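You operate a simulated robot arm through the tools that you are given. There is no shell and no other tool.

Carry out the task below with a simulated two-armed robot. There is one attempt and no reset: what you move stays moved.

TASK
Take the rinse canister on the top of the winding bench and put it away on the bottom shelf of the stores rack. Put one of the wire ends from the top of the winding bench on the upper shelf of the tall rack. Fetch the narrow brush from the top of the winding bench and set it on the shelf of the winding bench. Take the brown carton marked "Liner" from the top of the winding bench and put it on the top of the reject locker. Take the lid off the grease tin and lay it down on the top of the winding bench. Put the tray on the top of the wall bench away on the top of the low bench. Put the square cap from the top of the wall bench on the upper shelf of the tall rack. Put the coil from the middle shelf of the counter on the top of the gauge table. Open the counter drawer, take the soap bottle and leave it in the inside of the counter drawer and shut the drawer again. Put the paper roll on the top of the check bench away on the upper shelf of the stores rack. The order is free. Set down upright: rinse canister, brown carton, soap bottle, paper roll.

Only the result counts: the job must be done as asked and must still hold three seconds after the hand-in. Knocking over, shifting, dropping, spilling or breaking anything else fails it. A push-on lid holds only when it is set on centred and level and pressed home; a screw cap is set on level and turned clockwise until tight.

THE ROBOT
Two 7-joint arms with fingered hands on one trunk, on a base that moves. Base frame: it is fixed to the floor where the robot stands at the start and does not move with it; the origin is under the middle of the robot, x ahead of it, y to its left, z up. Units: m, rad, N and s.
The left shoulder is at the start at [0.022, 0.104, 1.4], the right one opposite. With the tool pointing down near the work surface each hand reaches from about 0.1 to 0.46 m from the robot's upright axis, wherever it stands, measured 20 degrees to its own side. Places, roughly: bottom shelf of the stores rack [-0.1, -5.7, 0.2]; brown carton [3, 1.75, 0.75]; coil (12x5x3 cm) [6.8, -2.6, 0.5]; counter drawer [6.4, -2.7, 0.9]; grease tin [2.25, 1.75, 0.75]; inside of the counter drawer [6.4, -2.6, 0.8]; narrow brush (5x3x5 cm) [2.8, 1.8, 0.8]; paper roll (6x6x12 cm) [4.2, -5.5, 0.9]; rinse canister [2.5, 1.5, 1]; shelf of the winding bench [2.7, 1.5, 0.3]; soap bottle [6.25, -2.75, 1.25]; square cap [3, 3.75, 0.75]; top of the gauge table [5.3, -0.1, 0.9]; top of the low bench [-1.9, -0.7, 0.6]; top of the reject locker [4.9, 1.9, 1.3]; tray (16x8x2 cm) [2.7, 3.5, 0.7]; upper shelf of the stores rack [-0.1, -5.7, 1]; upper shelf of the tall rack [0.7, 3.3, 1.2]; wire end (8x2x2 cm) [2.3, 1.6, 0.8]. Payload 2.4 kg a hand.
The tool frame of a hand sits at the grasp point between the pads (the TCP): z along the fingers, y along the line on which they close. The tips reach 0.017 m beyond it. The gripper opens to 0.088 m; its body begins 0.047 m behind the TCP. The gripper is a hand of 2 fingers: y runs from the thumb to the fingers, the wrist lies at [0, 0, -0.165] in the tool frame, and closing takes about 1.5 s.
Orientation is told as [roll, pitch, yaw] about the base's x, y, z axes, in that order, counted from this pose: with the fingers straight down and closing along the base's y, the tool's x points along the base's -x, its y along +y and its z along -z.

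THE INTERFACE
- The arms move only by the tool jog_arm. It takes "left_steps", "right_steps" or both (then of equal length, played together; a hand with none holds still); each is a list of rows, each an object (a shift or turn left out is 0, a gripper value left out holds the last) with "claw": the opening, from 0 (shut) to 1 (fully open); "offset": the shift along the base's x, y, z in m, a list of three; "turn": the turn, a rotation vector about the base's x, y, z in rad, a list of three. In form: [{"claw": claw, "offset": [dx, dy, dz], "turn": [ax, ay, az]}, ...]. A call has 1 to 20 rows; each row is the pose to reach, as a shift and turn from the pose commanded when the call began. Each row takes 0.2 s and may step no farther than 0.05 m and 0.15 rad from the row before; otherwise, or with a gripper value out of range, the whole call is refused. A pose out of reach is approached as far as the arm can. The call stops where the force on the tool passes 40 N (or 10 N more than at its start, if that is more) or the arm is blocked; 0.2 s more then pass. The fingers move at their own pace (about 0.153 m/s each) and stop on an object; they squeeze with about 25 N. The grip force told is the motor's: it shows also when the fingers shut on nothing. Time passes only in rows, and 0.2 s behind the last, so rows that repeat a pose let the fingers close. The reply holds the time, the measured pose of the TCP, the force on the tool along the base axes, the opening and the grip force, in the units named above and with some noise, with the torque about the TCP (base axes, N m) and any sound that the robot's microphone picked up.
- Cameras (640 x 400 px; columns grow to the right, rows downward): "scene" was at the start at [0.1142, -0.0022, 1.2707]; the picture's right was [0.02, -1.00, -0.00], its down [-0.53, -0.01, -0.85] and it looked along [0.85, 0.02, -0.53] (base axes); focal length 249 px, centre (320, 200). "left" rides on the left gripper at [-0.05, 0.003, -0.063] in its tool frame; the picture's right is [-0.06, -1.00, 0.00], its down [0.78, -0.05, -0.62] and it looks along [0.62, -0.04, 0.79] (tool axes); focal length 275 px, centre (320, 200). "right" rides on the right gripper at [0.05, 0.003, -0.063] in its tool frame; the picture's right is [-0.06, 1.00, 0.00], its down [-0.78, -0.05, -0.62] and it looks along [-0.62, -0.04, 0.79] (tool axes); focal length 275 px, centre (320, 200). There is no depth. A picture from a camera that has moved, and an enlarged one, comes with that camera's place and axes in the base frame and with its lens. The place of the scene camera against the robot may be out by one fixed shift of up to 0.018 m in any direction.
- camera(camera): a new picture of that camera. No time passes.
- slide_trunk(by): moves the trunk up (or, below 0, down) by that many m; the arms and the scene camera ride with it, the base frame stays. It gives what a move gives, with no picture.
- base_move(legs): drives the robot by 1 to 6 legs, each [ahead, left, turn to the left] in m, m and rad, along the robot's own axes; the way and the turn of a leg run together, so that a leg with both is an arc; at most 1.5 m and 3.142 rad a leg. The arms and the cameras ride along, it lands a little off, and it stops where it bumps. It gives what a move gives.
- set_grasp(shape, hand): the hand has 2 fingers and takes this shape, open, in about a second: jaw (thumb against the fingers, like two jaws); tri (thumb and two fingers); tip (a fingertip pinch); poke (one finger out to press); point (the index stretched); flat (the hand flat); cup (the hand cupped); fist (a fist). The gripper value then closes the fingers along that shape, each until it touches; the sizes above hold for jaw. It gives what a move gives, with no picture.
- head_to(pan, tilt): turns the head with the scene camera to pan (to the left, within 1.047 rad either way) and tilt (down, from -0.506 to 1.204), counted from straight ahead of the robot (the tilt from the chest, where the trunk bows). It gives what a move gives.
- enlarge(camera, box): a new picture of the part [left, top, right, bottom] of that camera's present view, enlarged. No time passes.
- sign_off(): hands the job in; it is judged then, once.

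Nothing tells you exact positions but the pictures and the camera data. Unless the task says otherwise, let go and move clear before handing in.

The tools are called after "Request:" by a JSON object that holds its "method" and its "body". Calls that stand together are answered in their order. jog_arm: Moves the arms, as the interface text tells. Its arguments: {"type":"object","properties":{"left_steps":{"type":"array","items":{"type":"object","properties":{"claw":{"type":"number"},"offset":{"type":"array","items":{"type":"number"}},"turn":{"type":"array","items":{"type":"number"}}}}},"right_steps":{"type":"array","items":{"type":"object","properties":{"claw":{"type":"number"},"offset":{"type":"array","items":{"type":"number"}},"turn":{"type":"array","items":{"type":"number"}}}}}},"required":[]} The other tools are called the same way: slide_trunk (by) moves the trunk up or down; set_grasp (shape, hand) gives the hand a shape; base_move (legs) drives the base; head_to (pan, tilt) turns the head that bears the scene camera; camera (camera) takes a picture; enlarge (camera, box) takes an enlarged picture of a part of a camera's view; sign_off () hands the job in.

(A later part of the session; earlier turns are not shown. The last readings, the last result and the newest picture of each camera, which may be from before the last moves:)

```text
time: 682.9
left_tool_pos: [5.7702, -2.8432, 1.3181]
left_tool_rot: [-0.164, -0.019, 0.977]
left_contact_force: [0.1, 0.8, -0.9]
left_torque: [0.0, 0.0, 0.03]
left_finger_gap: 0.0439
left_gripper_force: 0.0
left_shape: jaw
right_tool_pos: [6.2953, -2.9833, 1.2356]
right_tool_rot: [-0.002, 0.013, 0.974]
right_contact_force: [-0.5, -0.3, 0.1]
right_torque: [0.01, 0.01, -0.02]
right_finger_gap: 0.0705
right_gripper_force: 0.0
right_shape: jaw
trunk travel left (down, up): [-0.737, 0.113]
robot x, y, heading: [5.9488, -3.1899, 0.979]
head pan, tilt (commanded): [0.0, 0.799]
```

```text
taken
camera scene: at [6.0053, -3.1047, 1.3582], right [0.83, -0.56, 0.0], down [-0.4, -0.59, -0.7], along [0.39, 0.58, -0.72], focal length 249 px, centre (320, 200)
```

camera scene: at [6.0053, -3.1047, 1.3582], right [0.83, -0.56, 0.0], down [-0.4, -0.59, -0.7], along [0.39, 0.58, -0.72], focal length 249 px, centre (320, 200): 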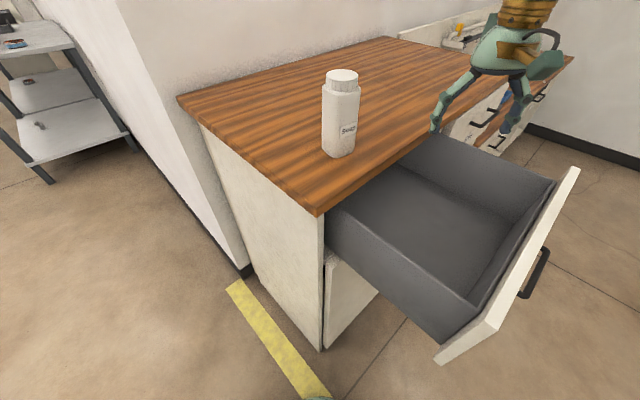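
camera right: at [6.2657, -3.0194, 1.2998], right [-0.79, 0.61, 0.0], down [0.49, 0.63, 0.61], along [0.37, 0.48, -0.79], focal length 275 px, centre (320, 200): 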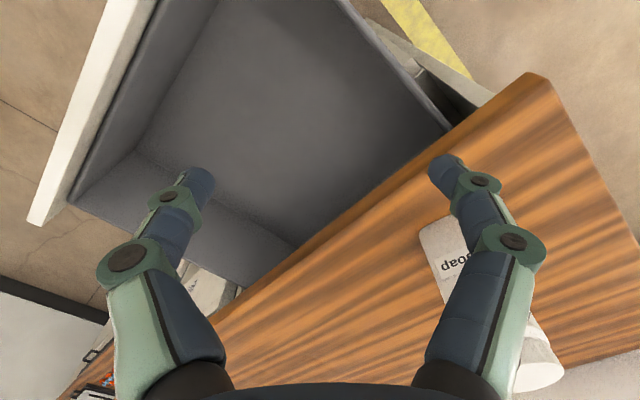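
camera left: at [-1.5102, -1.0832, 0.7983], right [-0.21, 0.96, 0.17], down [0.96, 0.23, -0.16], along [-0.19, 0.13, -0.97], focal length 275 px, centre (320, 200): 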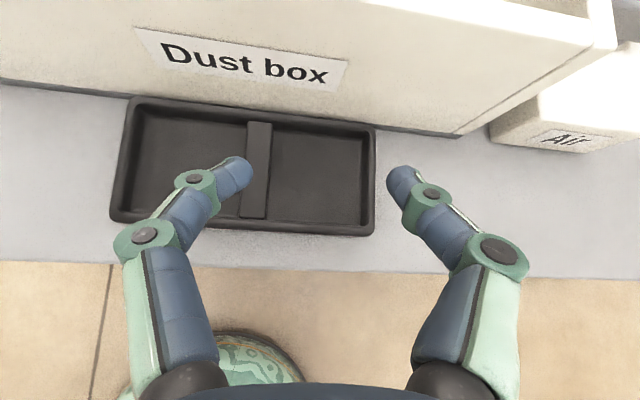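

I can see the bottle and open drawer clearly. Bottle centre ≈(6.277, -2.768), top ≈1.22. I'll move 7 cm closer, raise the right hand and align it with the bottle.

Request:
{"method": "jog_arm", "body": {"right_steps": [{"offset": [0, 0, 0.04], "claw": 1}, {"offset": [0, 0, 0.07], "turn": [0, 0, 0.13], "claw": 1}, {"offset": [0, 0, 0.07], "turn": [0, 0, 0.26], "claw": 1}, {"offset": [0, 0, 0.07], "turn": [0, 0, 0.39], "claw": 1}, {"offset": [0, 0, 0.07], "turn": [0, 0, 0.52], "claw": 1}, {"offset": [0, 0, 0.07], "turn": [0, 0, 0.65], "claw": 1}, {"offset": [0, 0, 0.07], "turn": [0, 0, 0.78], "claw": 1}]}}

Request:
{"method": "base_move", "body": {"legs": [[0.07, 0, 0]]}}

Request:
{"method": "camera", "body": {"camera": "right"}}

```text
time: 684.5
left_tool_pos: [5.7697, -2.8424, 1.319]
left_tool_rot: [-0.162, -0.019, 0.977]
left_contact_force: [0.3, 0.2, 0.0]
left_torque: [0.01, 0.02, -0.01]
left_finger_gap: 0.044
left_gripper_force: 0.1
left_shape: jaw
right_tool_pos: [6.2951, -2.9826, 1.3043]
right_tool_rot: [-0.001, 0.013, 1.756]
right_contact_force: [-0.2, -0.4, -0.5]
right_torque: [0.01, 0.01, 0.01]
right_finger_gap: 0.0877
right_gripper_force: 0.1
right_shape: jaw
trunk travel left (down, up): [-0.737, 0.113]
robot x, y, heading: [5.95, -3.1922, 0.978]
head pan, tilt (commanded): [0.0, 0.799]
```

```text
time: 685.5
left_tool_pos: [5.8092, -2.7846, 1.32]
left_tool_rot: [-0.162, -0.017, 0.978]
left_contact_force: [0.1, -0.9, -0.2]
left_torque: [0.01, 0.0, -0.01]
left_finger_gap: 0.0439
left_gripper_force: 0.0
left_shape: jaw
right_tool_pos: [6.335, -2.9248, 1.3052]
right_tool_rot: [0.0, 0.018, 1.754]
right_contact_force: [0.8, -0.1, -0.4]
right_torque: [-0.02, -0.03, -0.04]
right_finger_gap: 0.0879
right_gripper_force: 0.0
right_shape: jaw
trunk travel left (down, up): [-0.737, 0.113]
robot x, y, heading: [5.9848, -3.1313, 0.975]
head pan, tilt (commanded): [0.0, 0.799]
```

```text
taken
camera right: at [6.3413, -2.9717, 1.3694], right [-0.99, -0.12, 0.0], down [-0.1, 0.79, 0.61], along [-0.07, 0.6, -0.79], focal length 275 px, centre (320, 200)
```

right: 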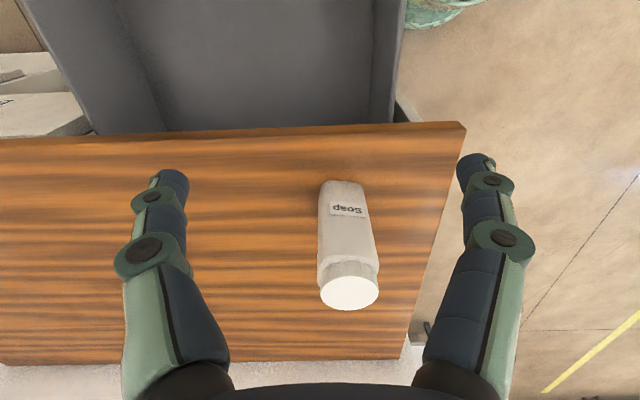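

Request:
{"method": "jog_arm", "body": {"right_steps": [{"offset": [-0.012, 0.042, 0]}, {"offset": [-0.024, 0.084, 0]}, {"offset": [-0.036, 0.126, 0]}, {"offset": [-0.047, 0.168, -0.01]}, {"offset": [-0.047, 0.168, -0.03]}]}}

Request:
{"method": "camera", "body": {"camera": "right"}}

Request:
{"method": "camera", "body": {"camera": "scene"}}

```text
time: 686.7
left_tool_pos: [5.8098, -2.7861, 1.3189]
left_tool_rot: [-0.162, -0.019, 0.978]
left_contact_force: [0.0, -0.2, -0.1]
left_torque: [0.02, -0.03, 0.01]
left_finger_gap: 0.0436
left_gripper_force: 0.1
left_shape: jaw
right_tool_pos: [6.2884, -2.758, 1.2744]
right_tool_rot: [-0.001, 0.014, 1.753]
right_contact_force: [-0.2, 0.5, -0.9]
right_torque: [0.02, 0.03, 0.02]
right_finger_gap: 0.0877
right_gripper_force: 0.1
right_shape: jaw
trunk travel left (down, up): [-0.737, 0.113]
robot x, y, heading: [5.9885, -3.132, 0.972]
head pan, tilt (commanded): [0.0, 0.799]
```

```text
taken
camera right: at [6.2947, -2.806, 1.3392], right [-0.99, -0.12, 0.0], down [-0.1, 0.79, 0.61], along [-0.07, 0.6, -0.79], focal length 275 px, centre (320, 200)
```

right: 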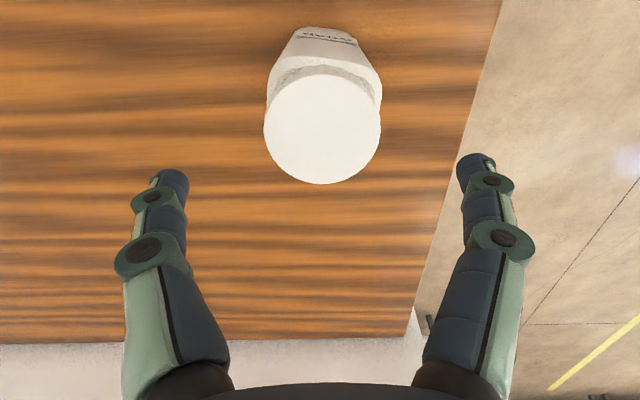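

```text
taken
camera scene: at [6.0445, -3.0477, 1.3581], right [0.83, -0.56, 0.0], down [-0.4, -0.59, -0.7], along [0.39, 0.58, -0.72], focal length 249 px, centre (320, 200)
```

scene: 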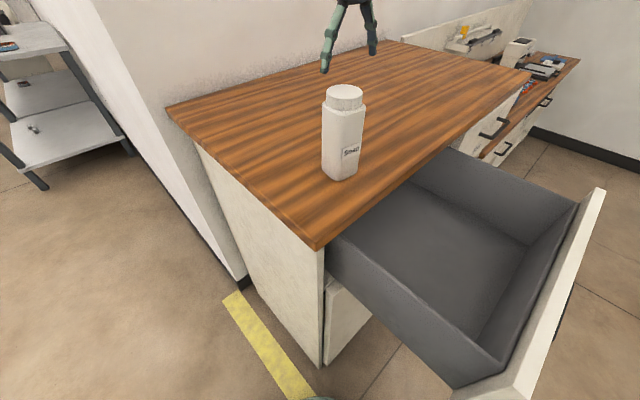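

Centred over the bottle. Lower 9 cm and grip.

Request:
{"method": "jog_arm", "body": {"right_steps": [{"offset": [0, 0, -0.035]}, {"offset": [0, 0, -0.065]}, {"offset": [0, 0, -0.087]}, {"offset": [0, 0, -0.087], "claw": 0}, {"offset": [0, 0, -0.087], "claw": 0}, {"offset": [0, 0, -0.087], "claw": 0}, {"offset": [0, 0, -0.087], "claw": 0}, {"offset": [0, 0, -0.087], "claw": 0}, {"offset": [0, 0, -0.087], "claw": 0}]}}

Request:
{"method": "camera", "body": {"camera": "scene"}}

```text
time: 688.7
left_tool_pos: [5.8083, -2.7859, 1.3193]
left_tool_rot: [-0.162, -0.018, 0.977]
left_contact_force: [0.3, -0.6, 1.0]
left_torque: [0.0, -0.02, -0.01]
left_finger_gap: 0.0438
left_gripper_force: 0.1
left_shape: jaw
right_tool_pos: [6.2882, -2.7572, 1.1876]
right_tool_rot: [0.0, 0.014, 1.756]
right_contact_force: [0.0, -0.2, 4.2]
right_torque: [-0.05, 0.18, 0.02]
right_finger_gap: 0.0629
right_gripper_force: 25.5
right_shape: jaw
trunk travel left (down, up): [-0.737, 0.113]
robot x, y, heading: [5.9866, -3.1343, 0.977]
head pan, tilt (commanded): [0.0, 0.799]
```

```text
taken
camera scene: at [6.0437, -3.0474, 1.3582], right [0.83, -0.56, 0.0], down [-0.4, -0.59, -0.7], along [0.39, 0.58, -0.72], focal length 249 px, centre (320, 200)
```

scene: 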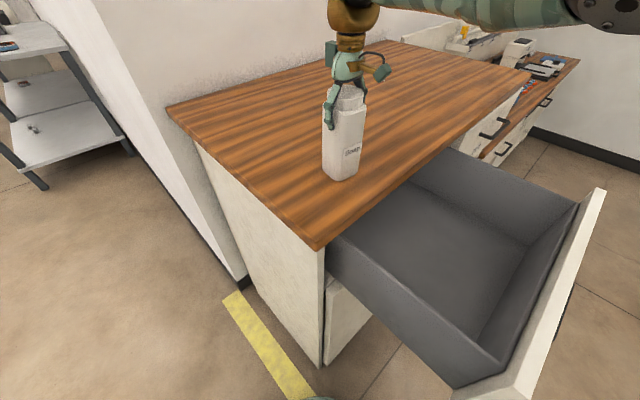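

The bottle is gripped. I'll lift it and carry it over the open drawer.

Request:
{"method": "jog_arm", "body": {"right_steps": [{"offset": [0, 0, 0.03]}, {"offset": [0, 0, 0.065]}, {"offset": [0.02, -0.04, 0.07]}, {"offset": [0.04, -0.08, 0.07]}, {"offset": [0.06, -0.12, 0.07]}, {"offset": [0.08, -0.16, 0.07]}, {"offset": [0.1, -0.195, 0.07]}, {"offset": [0.112, -0.216, 0.07]}]}}

Request:
{"method": "camera", "body": {"camera": "scene"}}

Request:
{"method": "camera", "body": {"camera": "right"}}

```text
time: 690.5
left_tool_pos: [5.8082, -2.7867, 1.3196]
left_tool_rot: [-0.162, -0.018, 0.977]
left_contact_force: [0.0, 0.0, -0.3]
left_torque: [0.0, 0.04, -0.01]
left_finger_gap: 0.0439
left_gripper_force: 0.0
left_shape: jaw
right_tool_pos: [6.3993, -2.9742, 1.2591]
right_tool_rot: [-0.001, 0.014, 1.753]
right_contact_force: [0.3, -0.4, -4.0]
right_torque: [0.01, -0.02, -0.03]
right_finger_gap: 0.0624
right_gripper_force: 25.2
right_shape: jaw
trunk travel left (down, up): [-0.737, 0.113]
robot x, y, heading: [5.9898, -3.1318, 0.978]
head pan, tilt (commanded): [0.0, 0.799]
```

```text
taken
camera scene: at [6.0443, -3.0476, 1.3581], right [0.83, -0.56, 0.0], down [-0.4, -0.59, -0.7], along [0.39, 0.58, -0.72], focal length 249 px, centre (320, 200)
```

scene: 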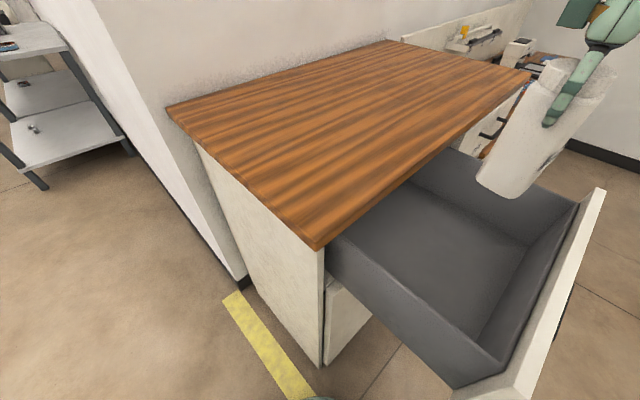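

```text
taken
camera right: at [6.4056, -3.0218, 1.3236], right [-0.99, -0.12, 0.0], down [-0.1, 0.79, 0.61], along [-0.07, 0.6, -0.79], focal length 275 px, centre (320, 200)
```

right: 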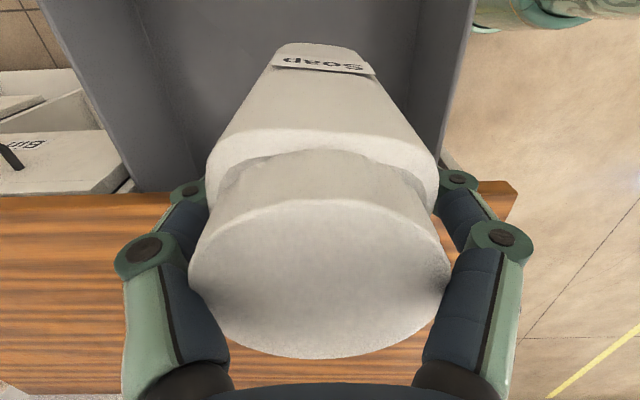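

Request:
{"method": "slide_trunk", "body": {"by": -0.2}}

Request:
{"method": "camera", "body": {"camera": "right"}}

Request:
{"method": "head_to", "body": {"pan": -0.3, "tilt": 0.8}}

Request:
{"method": "camera", "body": {"camera": "scene"}}

```text
time: 692.6
left_tool_pos: [5.8092, -2.7865, 1.1196]
left_tool_rot: [-0.163, -0.019, 0.979]
left_contact_force: [0.3, 0.6, 0.3]
left_torque: [0.01, -0.02, 0.01]
left_finger_gap: 0.0438
left_gripper_force: 0.0
left_shape: jaw
right_tool_pos: [6.3998, -2.973, 1.0592]
right_tool_rot: [-0.003, 0.014, 1.754]
right_contact_force: [0.3, -0.7, -4.0]
right_torque: [-0.05, -0.03, 0.02]
right_finger_gap: 0.0626
right_gripper_force: 25.0
right_shape: jaw
trunk travel left (down, up): [-0.537, 0.313]
robot x, y, heading: [5.9861, -3.1321, 0.977]
head pan, tilt (commanded): [0.0, 0.799]
```

```text
taken
camera right: at [6.4055, -3.0211, 1.1228], right [-0.99, -0.12, 0.0], down [-0.1, 0.79, 0.61], along [-0.07, 0.6, -0.79], focal length 275 px, centre (320, 200)
```

right: 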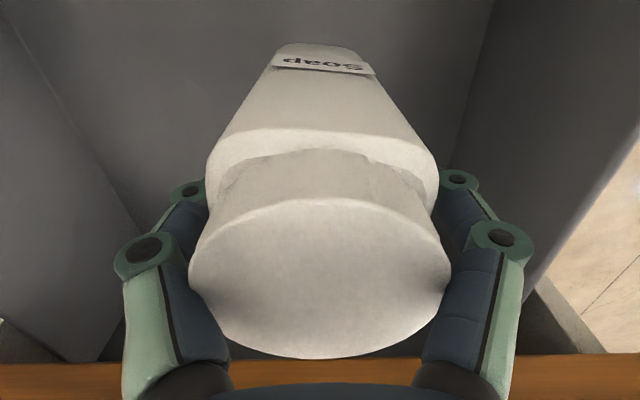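

```text
time: 693.4
left_tool_pos: [5.8097, -2.7859, 1.1204]
left_tool_rot: [-0.163, -0.02, 0.977]
left_contact_force: [0.7, 0.5, -0.7]
left_torque: [0.02, -0.01, -0.03]
left_finger_gap: 0.0441
left_gripper_force: 0.0
left_shape: jaw
right_tool_pos: [6.3992, -2.9726, 1.0585]
right_tool_rot: [0.0, 0.012, 1.754]
right_contact_force: [0.8, -1.6, -3.8]
right_torque: [-0.01, -0.04, -0.01]
right_finger_gap: 0.0627
right_gripper_force: 24.7
right_shape: jaw
trunk travel left (down, up): [-0.537, 0.313]
robot x, y, heading: [5.9842, -3.1316, 0.977]
head pan, tilt (commanded): [-0.3, 0.799]
```

```text
taken
camera scene: at [6.0626, -3.0626, 1.1577], right [0.63, -0.78, 0.0], down [-0.56, -0.45, -0.7], along [0.54, 0.44, -0.72], focal length 249 px, centre (320, 200)
```

scene: 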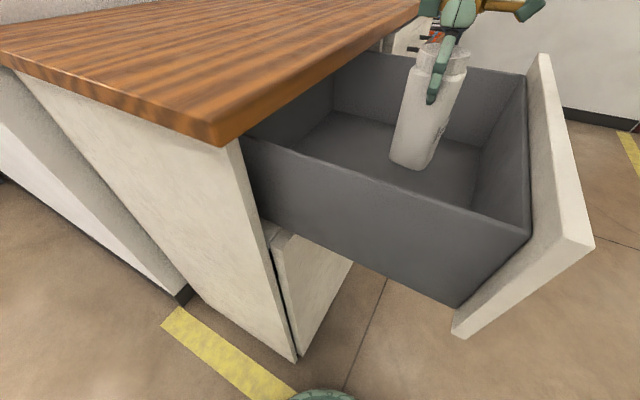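

The bottle is inside the drawer's walls. I'll lower it to the drawer floor.

Request:
{"method": "jog_arm", "body": {"right_steps": [{"offset": [0, 0, -0.03]}, {"offset": [0, 0, -0.05]}, {"offset": [0, 0, -0.062]}, {"offset": [0, 0, -0.072]}]}}

Request:
{"method": "camera", "body": {"camera": "scene"}}

```text
time: 694.4
left_tool_pos: [5.8084, -2.7855, 1.1192]
left_tool_rot: [-0.162, -0.02, 0.977]
left_contact_force: [0.2, -0.9, 0.9]
left_torque: [0.01, -0.03, 0.01]
left_finger_gap: 0.044
left_gripper_force: 0.0
left_shape: jaw
right_tool_pos: [6.3999, -2.9728, 0.9852]
right_tool_rot: [-0.001, 0.014, 1.755]
right_contact_force: [0.4, 0.2, -2.8]
right_torque: [-0.02, 0.0, -0.02]
right_finger_gap: 0.0621
right_gripper_force: 25.0
right_shape: jaw
trunk travel left (down, up): [-0.537, 0.313]
robot x, y, heading: [5.987, -3.1316, 0.976]
head pan, tilt (commanded): [-0.3, 0.799]
```

```text
taken
camera scene: at [6.0627, -3.0626, 1.1577], right [0.63, -0.78, 0.0], down [-0.56, -0.45, -0.7], along [0.54, 0.44, -0.72], focal length 249 px, centre (320, 200)
```

scene: 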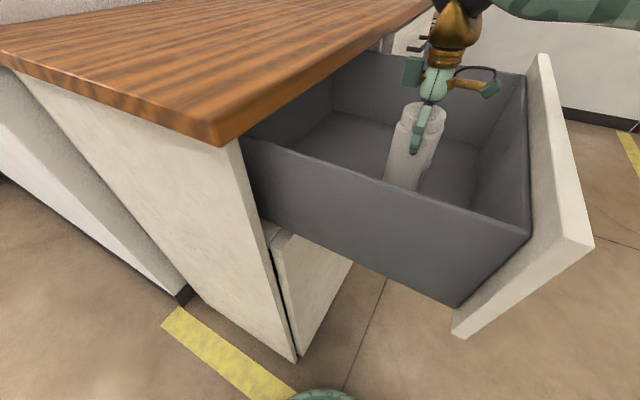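

Request:
{"method": "jog_arm", "body": {"right_steps": [{"offset": [0, 0, -0.006]}, {"offset": [0, 0, -0.012]}, {"offset": [0, 0, -0.018]}]}}

```text
time: 695.2
left_tool_pos: [5.8076, -2.7856, 1.12]
left_tool_rot: [-0.163, -0.02, 0.977]
left_contact_force: [0.5, -0.1, -0.2]
left_torque: [0.01, 0.0, -0.01]
left_finger_gap: 0.044
left_gripper_force: 0.2
left_shape: jaw
right_tool_pos: [6.4, -2.9726, 0.967]
right_tool_rot: [0.002, 0.016, 1.753]
right_contact_force: [-0.6, -0.2, -3.3]
right_torque: [-0.03, 0.01, -0.02]
right_finger_gap: 0.0621
right_gripper_force: 25.4
right_shape: jaw
trunk travel left (down, up): [-0.537, 0.313]
robot x, y, heading: [5.9894, -3.132, 0.978]
head pan, tilt (commanded): [-0.3, 0.799]
```

Request:
{"method": "jog_arm", "body": {"right_steps": [{"offset": [0, 0, -0.006]}, {"offset": [0, 0, -0.012]}, {"offset": [0, 0, -0.018]}]}}

```text
time: 695.9
left_tool_pos: [5.8076, -2.7867, 1.1186]
left_tool_rot: [-0.163, -0.019, 0.977]
left_contact_force: [0.5, 0.1, -0.6]
left_torque: [0.0, -0.01, 0.0]
left_finger_gap: 0.0437
left_gripper_force: 0.0
left_shape: jaw
right_tool_pos: [6.4017, -2.9715, 0.9622]
right_tool_rot: [-0.012, 0.002, 1.751]
right_contact_force: [-0.9, -1.8, 22.3]
right_torque: [-0.18, 0.32, 0.03]
right_finger_gap: 0.0613
right_gripper_force: 25.1
right_shape: jaw
trunk travel left (down, up): [-0.537, 0.313]
robot x, y, heading: [5.9873, -3.1303, 0.979]
head pan, tilt (commanded): [-0.3, 0.799]
stopped in row 3 (right hand): the force on the tool passed its limit at 46 N (the readings are from after the stop); the commanded pose is now the measured one
```

Contact with the drawer floor. I'll release and rise straight up.

Request:
{"method": "jog_arm", "body": {"right_steps": [{"offset": [0, 0, 0.003], "claw": 0.8}, {"offset": [0, 0, 0.005], "claw": 1}, {"offset": [0, 0, 0.008], "claw": 1}, {"offset": [0, 0, 0.03], "claw": 1}, {"offset": [0, 0, 0.065], "claw": 1}, {"offset": [0, 0, 0.11], "claw": 1}, {"offset": [0, 0, 0.15], "claw": 1}]}}

Request:
{"method": "camera", "body": {"camera": "scene"}}

Request:
{"method": "camera", "body": {"camera": "right"}}

```text
time: 697.5
left_tool_pos: [5.8088, -2.7862, 1.1185]
left_tool_rot: [-0.163, -0.021, 0.978]
left_contact_force: [-0.6, 0.1, -1.5]
left_torque: [-0.02, 0.02, -0.01]
left_finger_gap: 0.0438
left_gripper_force: 0.1
left_shape: jaw
right_tool_pos: [6.4019, -2.9706, 1.1112]
right_tool_rot: [-0.011, 0.006, 1.75]
right_contact_force: [0.0, -0.6, -0.1]
right_torque: [0.01, 0.02, -0.02]
right_finger_gap: 0.0878
right_gripper_force: 0.1
right_shape: jaw
trunk travel left (down, up): [-0.537, 0.313]
robot x, y, heading: [5.9859, -3.1328, 0.978]
head pan, tilt (commanded): [-0.3, 0.799]
```

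```text
taken
camera scene: at [6.0624, -3.0626, 1.1577], right [0.63, -0.78, 0.0], down [-0.56, -0.45, -0.7], along [0.54, 0.44, -0.72], focal length 249 px, centre (320, 200)
```

scene: 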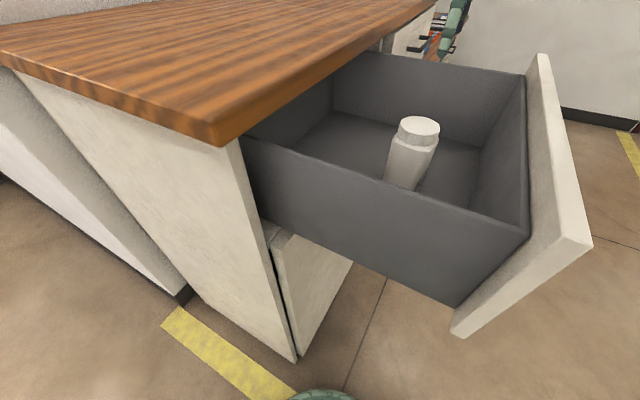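

```text
taken
camera right: at [6.4081, -3.0196, 1.1753], right [-0.99, -0.12, -0.01], down [-0.1, 0.78, 0.61], along [-0.06, 0.61, -0.79], focal length 275 px, centre (320, 200)
```

right: 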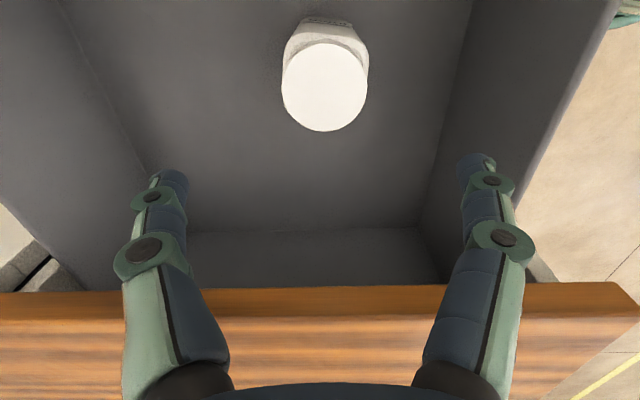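

The soap bottle stands upright in the drawer. Next I'll back away and go to the front to push the drawer shut.

Request:
{"method": "jog_arm", "body": {"right_steps": [{"offset": [0, 0, 0.04]}, {"offset": [0, -0.01, 0.08]}, {"offset": [-0.03, -0.03, 0.08], "turn": [0, 0, -0.13]}, {"offset": [-0.05, -0.06, 0.08], "turn": [0, 0, -0.26]}, {"offset": [-0.06, -0.09, 0.08], "turn": [0, 0, -0.39]}, {"offset": [-0.07, -0.12, 0.08], "turn": [0, 0, -0.52]}, {"offset": [-0.07, -0.12, 0.08], "turn": [0, 0, -0.65]}, {"offset": [-0.07, -0.12, 0.08], "turn": [0, 0, -0.775]}]}}

Request:
{"method": "base_move", "body": {"legs": [[-0.45, 0, 0], [0, 0, 0.775], [-0.308, -0.659, 0]]}}

Request:
{"method": "head_to", "body": {"pan": 0.0, "tilt": 0.6}}

Request:
{"method": "camera", "body": {"camera": "scene"}}

```text
time: 699.3
left_tool_pos: [5.8083, -2.7861, 1.1183]
left_tool_rot: [-0.163, -0.019, 0.978]
left_contact_force: [-0.1, -0.2, 0.4]
left_torque: [-0.02, 0.02, 0.0]
left_finger_gap: 0.0438
left_gripper_force: 0.0
left_shape: jaw
right_tool_pos: [6.3325, -3.0929, 1.1892]
right_tool_rot: [-0.011, 0.006, 0.974]
right_contact_force: [0.3, 1.1, 0.6]
right_torque: [0.03, -0.04, 0.0]
right_finger_gap: 0.0881
right_gripper_force: 0.0
right_shape: jaw
trunk travel left (down, up): [-0.537, 0.313]
robot x, y, heading: [5.984, -3.1316, 0.976]
head pan, tilt (commanded): [-0.3, 0.799]
```

```text
time: 707.6
left_tool_pos: [6.0639, -3.5749, 1.12]
left_tool_rot: [-0.16, -0.02, 1.736]
left_contact_force: [0.3, 0.5, -0.1]
left_torque: [-0.01, -0.01, -0.01]
left_finger_gap: 0.0439
left_gripper_force: 0.0
left_shape: jaw
right_tool_pos: [6.655, -3.4344, 1.1879]
right_tool_rot: [-0.008, 0.005, 1.737]
right_contact_force: [-0.3, -0.2, 0.4]
right_torque: [-0.03, 0.01, 0.02]
right_finger_gap: 0.0876
right_gripper_force: 0.1
right_shape: jaw
trunk travel left (down, up): [-0.537, 0.313]
robot x, y, heading: [6.4285, -3.7047, 1.735]
head pan, tilt (commanded): [-0.3, 0.799]
```

```text
time: 708.4
left_tool_pos: [6.064, -3.5759, 1.1196]
left_tool_rot: [-0.161, -0.02, 1.736]
left_contact_force: [-0.9, -0.5, -0.6]
left_torque: [0.03, -0.02, 0.01]
left_finger_gap: 0.0438
left_gripper_force: 0.1
left_shape: jaw
right_tool_pos: [6.6545, -3.4356, 1.1889]
right_tool_rot: [-0.011, 0.007, 1.736]
right_contact_force: [-0.2, -0.6, 0.2]
right_torque: [-0.01, -0.01, 0.0]
right_finger_gap: 0.0879
right_gripper_force: 0.0
right_shape: jaw
trunk travel left (down, up): [-0.537, 0.313]
robot x, y, heading: [6.4291, -3.7017, 1.735]
head pan, tilt (commanded): [0.0, 0.6]
```

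```text
taken
camera scene: at [6.41, -3.593, 1.1746], right [0.99, 0.17, 0.0], down [0.09, -0.56, -0.82], along [-0.14, 0.81, -0.57], focal length 249 px, centre (320, 200)
```

scene: 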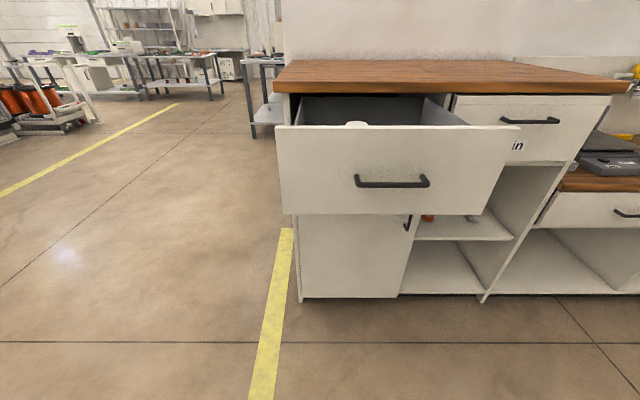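

I'll close the fingers, lower the hand in front of the handle, and push the drawer shut.

Request:
{"method": "jog_arm", "body": {"right_steps": [{"offset": [-0.02, 0.015, -0.04], "claw": 0}, {"offset": [-0.04, 0.03, -0.08], "claw": 0}, {"offset": [-0.06, 0.045, -0.12], "claw": 0}, {"offset": [-0.08, 0.06, -0.16], "claw": 0}, {"offset": [-0.1, 0.075, -0.2], "claw": 0}, {"offset": [-0.12, 0.09, -0.235], "claw": 0}, {"offset": [-0.135, 0.105, -0.245], "claw": 0}]}}

Request:
{"method": "camera", "body": {"camera": "scene"}}

```text
time: 710.0
left_tool_pos: [6.0649, -3.576, 1.1198]
left_tool_rot: [-0.163, -0.019, 1.736]
left_contact_force: [0.2, 0.9, -0.2]
left_torque: [0.0, -0.01, -0.01]
left_finger_gap: 0.0439
left_gripper_force: 0.1
left_shape: jaw
right_tool_pos: [6.5182, -3.3312, 0.9442]
right_tool_rot: [-0.01, 0.005, 1.736]
right_contact_force: [0.5, -0.5, -0.2]
right_torque: [0.02, -0.01, 0.01]
right_finger_gap: 0.0001
right_gripper_force: 24.7
right_shape: jaw
trunk travel left (down, up): [-0.537, 0.313]
robot x, y, heading: [6.4299, -3.6998, 1.738]
head pan, tilt (commanded): [0.0, 0.6]
```

```text
taken
camera scene: at [6.4097, -3.5929, 1.1746], right [0.99, 0.17, 0.0], down [0.09, -0.56, -0.82], along [-0.14, 0.81, -0.57], focal length 249 px, centre (320, 200)
```

scene: 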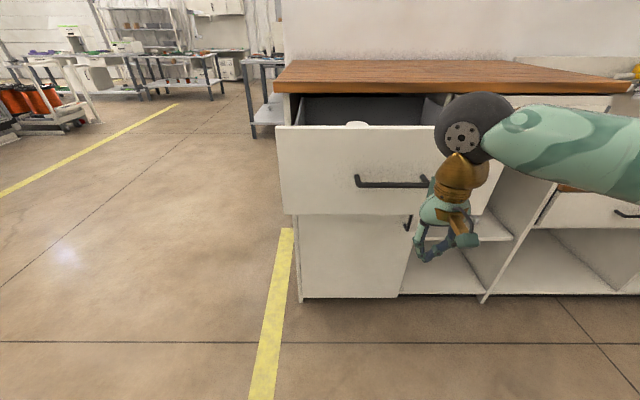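

Request:
{"method": "base_move", "body": {"legs": [[0.18, 0, 0], [0.1, 0, 0], [0.1, 0, 0]]}}

Request:
{"method": "camera", "body": {"camera": "scene"}}

```text
time: 713.0
left_tool_pos: [5.9995, -3.1976, 1.1192]
left_tool_rot: [-0.162, -0.019, 1.739]
left_contact_force: [-0.1, 0.0, -0.1]
left_torque: [-0.01, 0.02, 0.0]
left_finger_gap: 0.0436
left_gripper_force: 0.1
left_shape: jaw
right_tool_pos: [6.4536, -2.9537, 0.9457]
right_tool_rot: [-0.01, 0.008, 1.738]
right_contact_force: [0.3, 1.0, -1.3]
right_torque: [-0.02, 0.05, -0.02]
right_finger_gap: 0.0
right_gripper_force: 25.1
right_shape: jaw
trunk travel left (down, up): [-0.537, 0.313]
robot x, y, heading: [6.3692, -3.3265, 1.741]
head pan, tilt (commanded): [0.0, 0.6]
```

```text
taken
camera scene: at [6.3452, -3.2148, 1.1745], right [0.99, 0.17, 0.0], down [0.1, -0.56, -0.82], along [-0.14, 0.81, -0.57], focal length 249 px, centre (320, 200)
```

scene: 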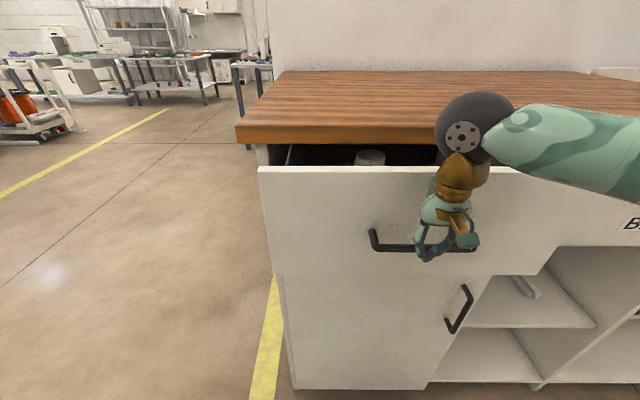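

The drawer is nearly closed with the bottle still standing. To avoid the hand bumping the countertop overhang, I'll back off slightly, pitch the hand forward and push the rest with the fingertips.

Request:
{"method": "base_move", "body": {"legs": [[-0.06, 0, 0]]}}

Request:
{"method": "jog_arm", "body": {"right_steps": [{"turn": [0.14, 0.024, 0]}, {"turn": [0.28, 0.048, 0]}, {"turn": [0.42, 0.072, 0]}, {"turn": [0.56, 0.096, 0]}, {"turn": [0.7, 0.12, 0]}]}}

Request:
{"method": "camera", "body": {"camera": "scene"}}

```text
time: 714.0
left_tool_pos: [6.0101, -3.2586, 1.1196]
left_tool_rot: [-0.164, -0.02, 1.739]
left_contact_force: [-0.6, -0.3, -0.2]
left_torque: [0.01, 0.0, -0.02]
left_finger_gap: 0.0437
left_gripper_force: 0.1
left_shape: jaw
right_tool_pos: [6.4651, -3.0157, 0.9459]
right_tool_rot: [-0.011, 0.006, 1.739]
right_contact_force: [-0.8, 0.1, 0.2]
right_torque: [-0.01, 0.01, -0.01]
right_finger_gap: 0.0
right_gripper_force: 25.3
right_shape: jaw
trunk travel left (down, up): [-0.537, 0.313]
robot x, y, heading: [6.3744, -3.3894, 1.735]
head pan, tilt (commanded): [0.0, 0.6]
```

```text
time: 715.2
left_tool_pos: [6.0098, -3.2586, 1.1196]
left_tool_rot: [-0.162, -0.019, 1.738]
left_contact_force: [-0.8, 0.9, 0.4]
left_torque: [0.0, 0.0, -0.04]
left_finger_gap: 0.0437
left_gripper_force: 0.0
left_shape: jaw
right_tool_pos: [6.4645, -3.0142, 0.9464]
right_tool_rot: [-0.008, -0.707, 1.737]
right_contact_force: [-0.3, 0.5, 0.1]
right_torque: [-0.01, 0.03, 0.0]
right_finger_gap: 0.0001
right_gripper_force: 25.4
right_shape: jaw
trunk travel left (down, up): [-0.537, 0.313]
robot x, y, heading: [6.3731, -3.384, 1.736]
head pan, tilt (commanded): [0.0, 0.6]
```

```text
taken
camera scene: at [6.3557, -3.2756, 1.1746], right [0.99, 0.17, 0.0], down [0.09, -0.56, -0.83], along [-0.14, 0.81, -0.56], focal length 249 px, centre (320, 200)
```

scene: 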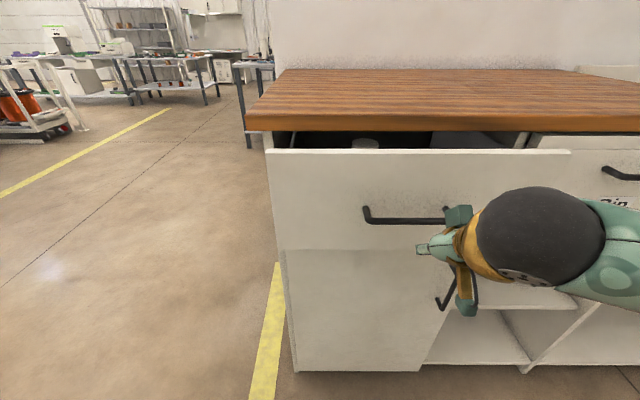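

Request:
{"method": "jog_arm", "body": {"right_steps": [{"offset": [-0.004, 0.02, 0]}, {"offset": [-0.007, 0.04, 0]}, {"offset": [-0.01, 0.06, 0]}, {"offset": [-0.013, 0.08, 0]}, {"offset": [-0.017, 0.1, 0]}, {"offset": [-0.02, 0.12, 0]}, {"offset": [-0.024, 0.14, 0]}, {"offset": [-0.026, 0.155, 0]}]}}

Request:
{"method": "camera", "body": {"camera": "scene"}}

```text
time: 717.0
left_tool_pos: [6.0104, -3.258, 1.1187]
left_tool_rot: [-0.163, -0.016, 1.736]
left_contact_force: [0.7, 0.9, 0.2]
left_torque: [0.02, 0.03, -0.01]
left_finger_gap: 0.0439
left_gripper_force: 0.0
left_shape: jaw
right_tool_pos: [6.4407, -2.8709, 0.9366]
right_tool_rot: [-0.013, -0.679, 1.741]
right_contact_force: [3.0, -23.7, -5.8]
right_torque: [-0.33, -0.04, 0.11]
right_finger_gap: 0.0002
right_gripper_force: 25.3
right_shape: jaw
trunk travel left (down, up): [-0.537, 0.313]
robot x, y, heading: [6.3773, -3.3841, 1.736]
head pan, tilt (commanded): [0.0, 0.6]
stopped in row 8 (right hand): the force on the tool passed its limit at 51 N (the readings are from after the stop); the commanded pose is now the measured one
```

```text
taken
camera scene: at [6.3561, -3.2759, 1.1744], right [0.99, 0.17, 0.0], down [0.09, -0.56, -0.82], along [-0.14, 0.81, -0.57], focal length 249 px, centre (320, 200)
```

scene: 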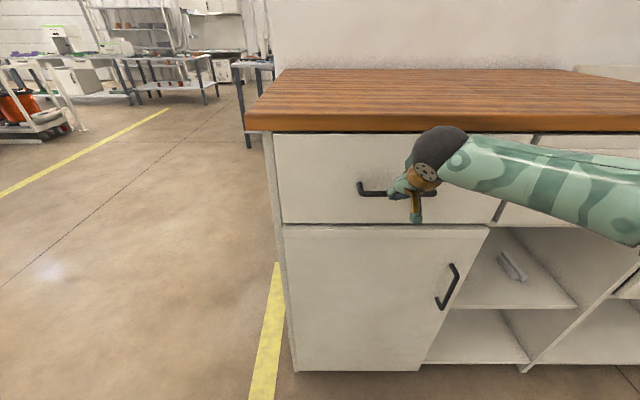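

The drawer is shut flush. Next, the coil in the counter's open middle shelf. I'll retract, neutralise the hand and look at it.

Request:
{"method": "jog_arm", "body": {"right_steps": [{"offset": [0.008, -0.045, 0.0]}, {"offset": [0.016, -0.09, 0.0]}, {"offset": [0.02, -0.13, 0.0], "turn": [-0.14, -0.024, 0]}, {"offset": [0.02, -0.13, 0.0], "turn": [-0.28, -0.048, 0]}]}}

Request:
{"method": "base_move", "body": {"legs": [[-0.15, -0.35, 0]]}}

Request:
{"method": "slide_trunk", "body": {"by": -0.4}}

Request:
{"method": "head_to", "body": {"pan": 0.1, "tilt": 0.3}}

Request:
{"method": "camera", "body": {"camera": "scene"}}

```text
time: 718.0
left_tool_pos: [6.0097, -3.2579, 1.1208]
left_tool_rot: [-0.162, -0.021, 1.739]
left_contact_force: [-0.1, -0.3, -0.1]
left_torque: [0.01, 0.02, -0.03]
left_finger_gap: 0.0437
left_gripper_force: 0.2
left_shape: jaw
right_tool_pos: [6.4596, -2.9997, 0.9393]
right_tool_rot: [-0.011, -0.402, 1.739]
right_contact_force: [-0.7, -0.4, 0.3]
right_torque: [0.0, 0.0, 0.01]
right_finger_gap: 0.0
right_gripper_force: 24.8
right_shape: jaw
trunk travel left (down, up): [-0.537, 0.313]
robot x, y, heading: [6.3761, -3.3841, 1.739]
head pan, tilt (commanded): [0.0, 0.6]
```

```text
time: 720.4
left_tool_pos: [6.3816, -3.3487, 1.1195]
left_tool_rot: [-0.161, -0.021, 1.735]
left_contact_force: [-0.2, -0.2, 0.2]
left_torque: [-0.03, -0.01, 0.02]
left_finger_gap: 0.0438
left_gripper_force: 0.0
left_shape: jaw
right_tool_pos: [6.8332, -3.0916, 0.9408]
right_tool_rot: [-0.011, -0.406, 1.735]
right_contact_force: [0.2, 0.0, 0.9]
right_torque: [0.02, -0.01, -0.03]
right_finger_gap: 0.0002
right_gripper_force: 25.6
right_shape: jaw
trunk travel left (down, up): [-0.537, 0.313]
robot x, y, heading: [6.7464, -3.4814, 1.732]
head pan, tilt (commanded): [0.0, 0.6]
```

```text
time: 724.2
left_tool_pos: [6.3817, -3.3493, 0.7207]
left_tool_rot: [-0.162, -0.019, 1.733]
left_contact_force: [0.3, 0.2, 0.1]
left_torque: [0.01, 0.02, -0.02]
left_finger_gap: 0.0441
left_gripper_force: 0.1
left_shape: jaw
right_tool_pos: [6.8321, -3.0926, 0.5391]
right_tool_rot: [-0.011, -0.405, 1.735]
right_contact_force: [-0.3, 0.1, 0.6]
right_torque: [-0.02, 0.04, -0.01]
right_finger_gap: 0.0
right_gripper_force: 25.2
right_shape: jaw
trunk travel left (down, up): [-0.137, 0.713]
robot x, y, heading: [6.7441, -3.4753, 1.731]
head pan, tilt (commanded): [0.0, 0.6]
```

```text
time: 725.0
left_tool_pos: [6.3809, -3.3487, 0.7192]
left_tool_rot: [-0.161, -0.019, 1.733]
left_contact_force: [-0.6, 0.1, -0.8]
left_torque: [-0.02, -0.02, 0.01]
left_finger_gap: 0.0439
left_gripper_force: 0.1
left_shape: jaw
right_tool_pos: [6.8328, -3.0928, 0.5397]
right_tool_rot: [-0.011, -0.406, 1.735]
right_contact_force: [0.0, -1.0, -0.4]
right_torque: [0.01, 0.0, -0.02]
right_finger_gap: 0.0
right_gripper_force: 24.5
right_shape: jaw
trunk travel left (down, up): [-0.137, 0.713]
robot x, y, heading: [6.748, -3.4765, 1.733]
head pan, tilt (commanded): [0.099, 0.3]
```

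```text
taken
camera scene: at [6.7148, -3.3525, 0.8018], right [0.97, 0.26, 0.0], down [0.08, -0.29, -0.95], along [-0.25, 0.92, -0.3], focal length 249 px, centre (320, 200)
```

scene: 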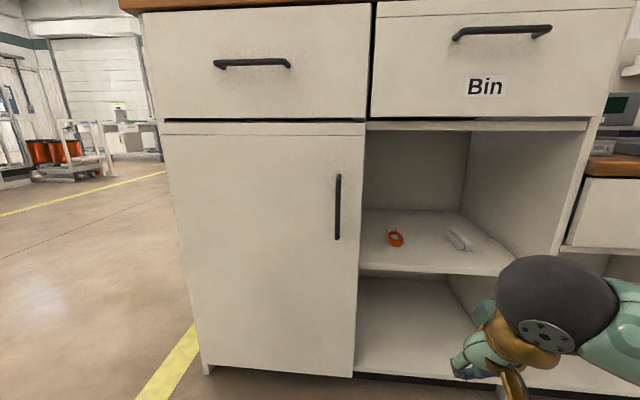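

Request:
{"method": "enlarge", "body": {"camera": "scene", "box": [360, 200, 500, 285]}}

Request:
{"method": "camera", "body": {"camera": "right"}}

```text
4.57 times, centred on (430, 242) of scene
camera zoom: at [6.7148, -3.3525, 0.8018], right [0.97, 0.26, 0.0], down [0.08, -0.29, -0.95], along [-0.25, 0.92, -0.3], focal length 1139 px, centre (-183, 6)
```

zoom: 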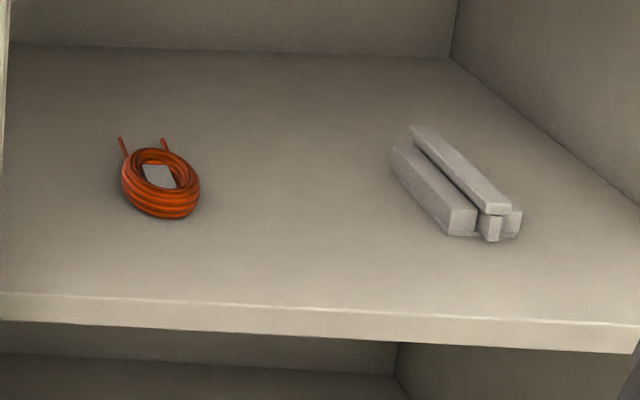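

```text
taken
camera right: at [6.8402, -3.1617, 0.5786], right [-0.99, -0.1, 0.01], down [-0.04, 0.48, 0.88], along [-0.1, 0.87, -0.48], focal length 275 px, centre (320, 200)
```

right: 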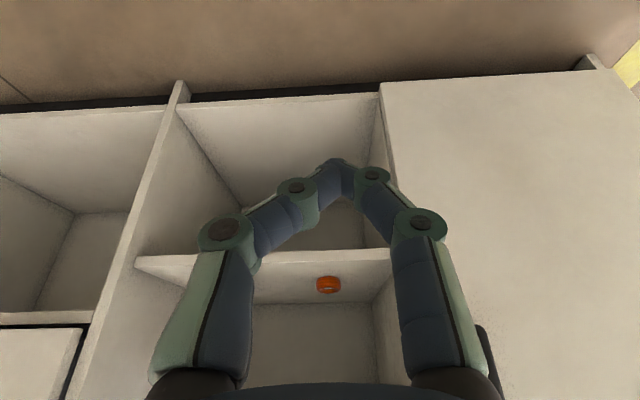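

The coil is at about (6.761, -2.604) on the middle shelf (z≈0.45), its ring ~6 cm wide. I'll move closer, open the hand and pitch it to reach in.

Request:
{"method": "base_move", "body": {"legs": [[0.25, -0.035, 0.01]]}}

Request:
{"method": "jog_arm", "body": {"right_steps": [{"offset": [0, 0, 0.02], "turn": [0.1, 0.016, 0], "claw": 1}, {"offset": [0, 0, 0.04], "turn": [0.2, 0.033, 0], "claw": 1}, {"offset": [0, 0, 0.06], "turn": [0.3, 0.05, 0], "claw": 1}, {"offset": [0, 0, 0.07], "turn": [0.4, 0.066, 0], "claw": 1}, {"offset": [0, 0, 0.07], "turn": [0.5, 0.082, 0], "claw": 1}]}}

Request:
{"method": "camera", "body": {"camera": "right"}}

Request:
{"method": "camera", "body": {"camera": "scene"}}

```text
time: 726.9
left_tool_pos: [6.3726, -3.0966, 0.7197]
left_tool_rot: [-0.16, -0.02, 1.741]
left_contact_force: [0.4, -0.6, -0.4]
left_torque: [0.01, 0.0, 0.0]
left_finger_gap: 0.0437
left_gripper_force: 0.0
left_shape: jaw
right_tool_pos: [6.8224, -2.8366, 0.5393]
right_tool_rot: [-0.009, -0.403, 1.741]
right_contact_force: [-0.6, 0.6, -0.5]
right_torque: [0.05, 0.0, -0.03]
right_finger_gap: 0.0001
right_gripper_force: 24.9
right_shape: jaw
trunk travel left (down, up): [-0.137, 0.713]
robot x, y, heading: [6.7407, -3.2217, 1.741]
head pan, tilt (commanded): [0.099, 0.3]
```

```text
time: 728.1
left_tool_pos: [6.3728, -3.0961, 0.7197]
left_tool_rot: [-0.162, -0.021, 1.741]
left_contact_force: [0.8, -0.4, 0.0]
left_torque: [-0.02, 0.01, 0.01]
left_finger_gap: 0.0436
left_gripper_force: 0.0
left_shape: jaw
right_tool_pos: [6.8227, -2.8358, 0.6084]
right_tool_rot: [-0.017, -0.913, 1.745]
right_contact_force: [-0.3, 0.8, 0.1]
right_torque: [-0.03, 0.0, -0.02]
right_finger_gap: 0.0881
right_gripper_force: 0.0
right_shape: jaw
trunk travel left (down, up): [-0.137, 0.713]
robot x, y, heading: [6.7412, -3.222, 1.747]
head pan, tilt (commanded): [0.099, 0.3]
```

```text
taken
camera right: at [6.8328, -2.9154, 0.6091], right [-0.99, -0.12, 0.04], down [0.04, 0.0, 1.0], along [-0.12, 0.99, 0.01], focal length 275 px, centre (320, 200)
```

right: 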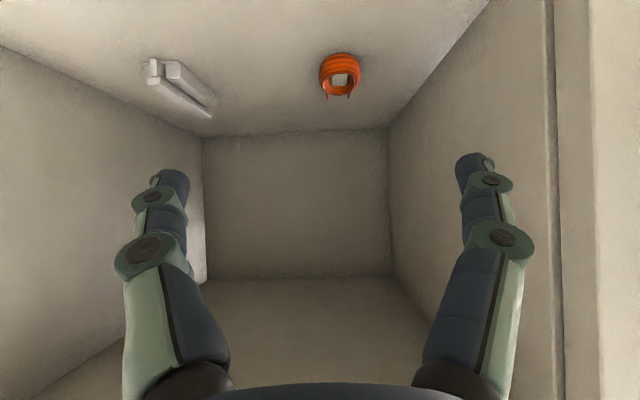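

```text
taken
camera scene: at [6.7064, -3.0972, 0.8019], right [0.96, 0.27, 0.0], down [0.08, -0.29, -0.96], along [-0.25, 0.92, -0.3], focal length 249 px, centre (320, 200)
```

scene: 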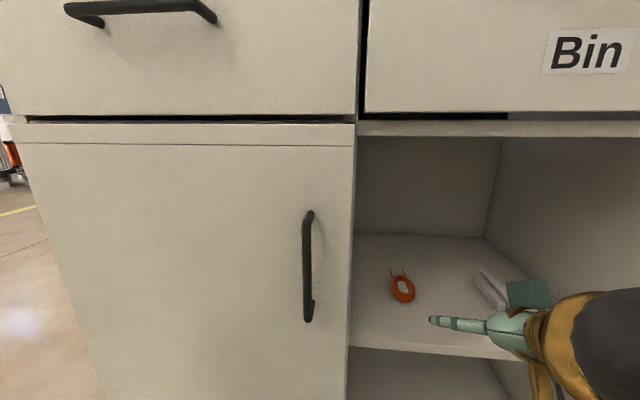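

Request:
{"method": "jog_arm", "body": {"right_steps": [{"offset": [-0.0115, 0.0395, -0.012]}, {"offset": [-0.023, 0.079, -0.03]}, {"offset": [-0.0345, 0.118, -0.05]}, {"offset": [-0.046, 0.155, -0.07]}]}}

Request:
{"method": "camera", "body": {"camera": "right"}}

```text
time: 729.1
left_tool_pos: [6.3741, -3.0966, 0.7206]
left_tool_rot: [-0.162, -0.02, 1.74]
left_contact_force: [-0.3, -0.6, 0.5]
left_torque: [-0.03, 0.01, 0.01]
left_finger_gap: 0.044
left_gripper_force: 0.0
left_shape: jaw
right_tool_pos: [6.7761, -2.6806, 0.5371]
right_tool_rot: [-0.015, -0.91, 1.744]
right_contact_force: [-0.4, -1.4, -0.2]
right_torque: [-0.02, 0.01, 0.01]
right_finger_gap: 0.0876
right_gripper_force: 0.1
right_shape: jaw
trunk travel left (down, up): [-0.137, 0.713]
robot x, y, heading: [6.7365, -3.2219, 1.744]
head pan, tilt (commanded): [0.099, 0.3]
```

```text
taken
camera right: at [6.7862, -2.7595, 0.5372], right [-0.99, -0.12, 0.04], down [0.04, 0.0, 1.0], along [-0.12, 0.99, 0.01], focal length 275 px, centre (320, 200)
```

right: 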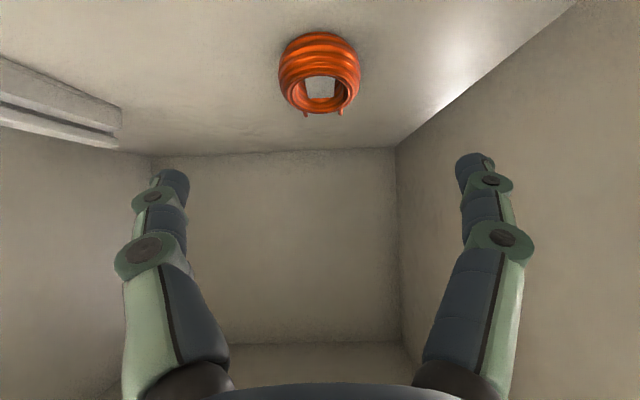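

The coil is centred between the fingers. I'll go in along the tool axis and close.

Request:
{"method": "jog_arm", "body": {"right_steps": [{"offset": [-0.004, 0.028, -0.022]}, {"offset": [-0.008, 0.056, -0.044]}, {"offset": [-0.011, 0.08, -0.062]}, {"offset": [-0.011, 0.08, -0.062], "claw": 0}, {"offset": [-0.011, 0.08, -0.062], "claw": 0}, {"offset": [-0.011, 0.08, -0.062], "claw": 0}, {"offset": [-0.011, 0.08, -0.062], "claw": 0}, {"offset": [-0.011, 0.08, -0.062], "claw": 0}, {"offset": [-0.011, 0.08, -0.062], "claw": 0}]}}

Request:
{"method": "camera", "body": {"camera": "right"}}

```text
time: 731.1
left_tool_pos: [6.373, -3.0972, 0.7198]
left_tool_rot: [-0.162, -0.018, 1.74]
left_contact_force: [0.3, -0.1, 0.2]
left_torque: [0.02, -0.02, 0.02]
left_finger_gap: 0.0435
left_gripper_force: 0.1
left_shape: jaw
right_tool_pos: [6.7645, -2.6024, 0.4761]
right_tool_rot: [-0.016, -0.91, 1.747]
right_contact_force: [-1.4, 1.3, 3.8]
right_torque: [0.05, 0.04, 0.02]
right_finger_gap: 0.0419
right_gripper_force: 24.6
right_shape: jaw
trunk travel left (down, up): [-0.137, 0.713]
robot x, y, heading: [6.7391, -3.2242, 1.745]
head pan, tilt (commanded): [0.099, 0.3]
```

```text
taken
camera right: at [6.7737, -2.6816, 0.4759], right [-0.99, -0.12, 0.04], down [0.04, 0.0, 1.0], along [-0.12, 0.99, 0.01], focal length 275 px, centre (320, 200)
```

right: 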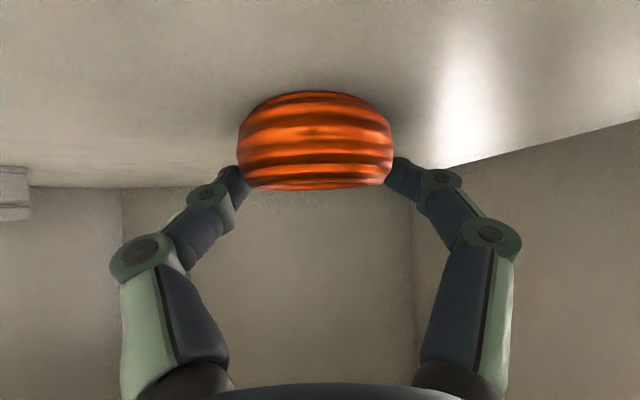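

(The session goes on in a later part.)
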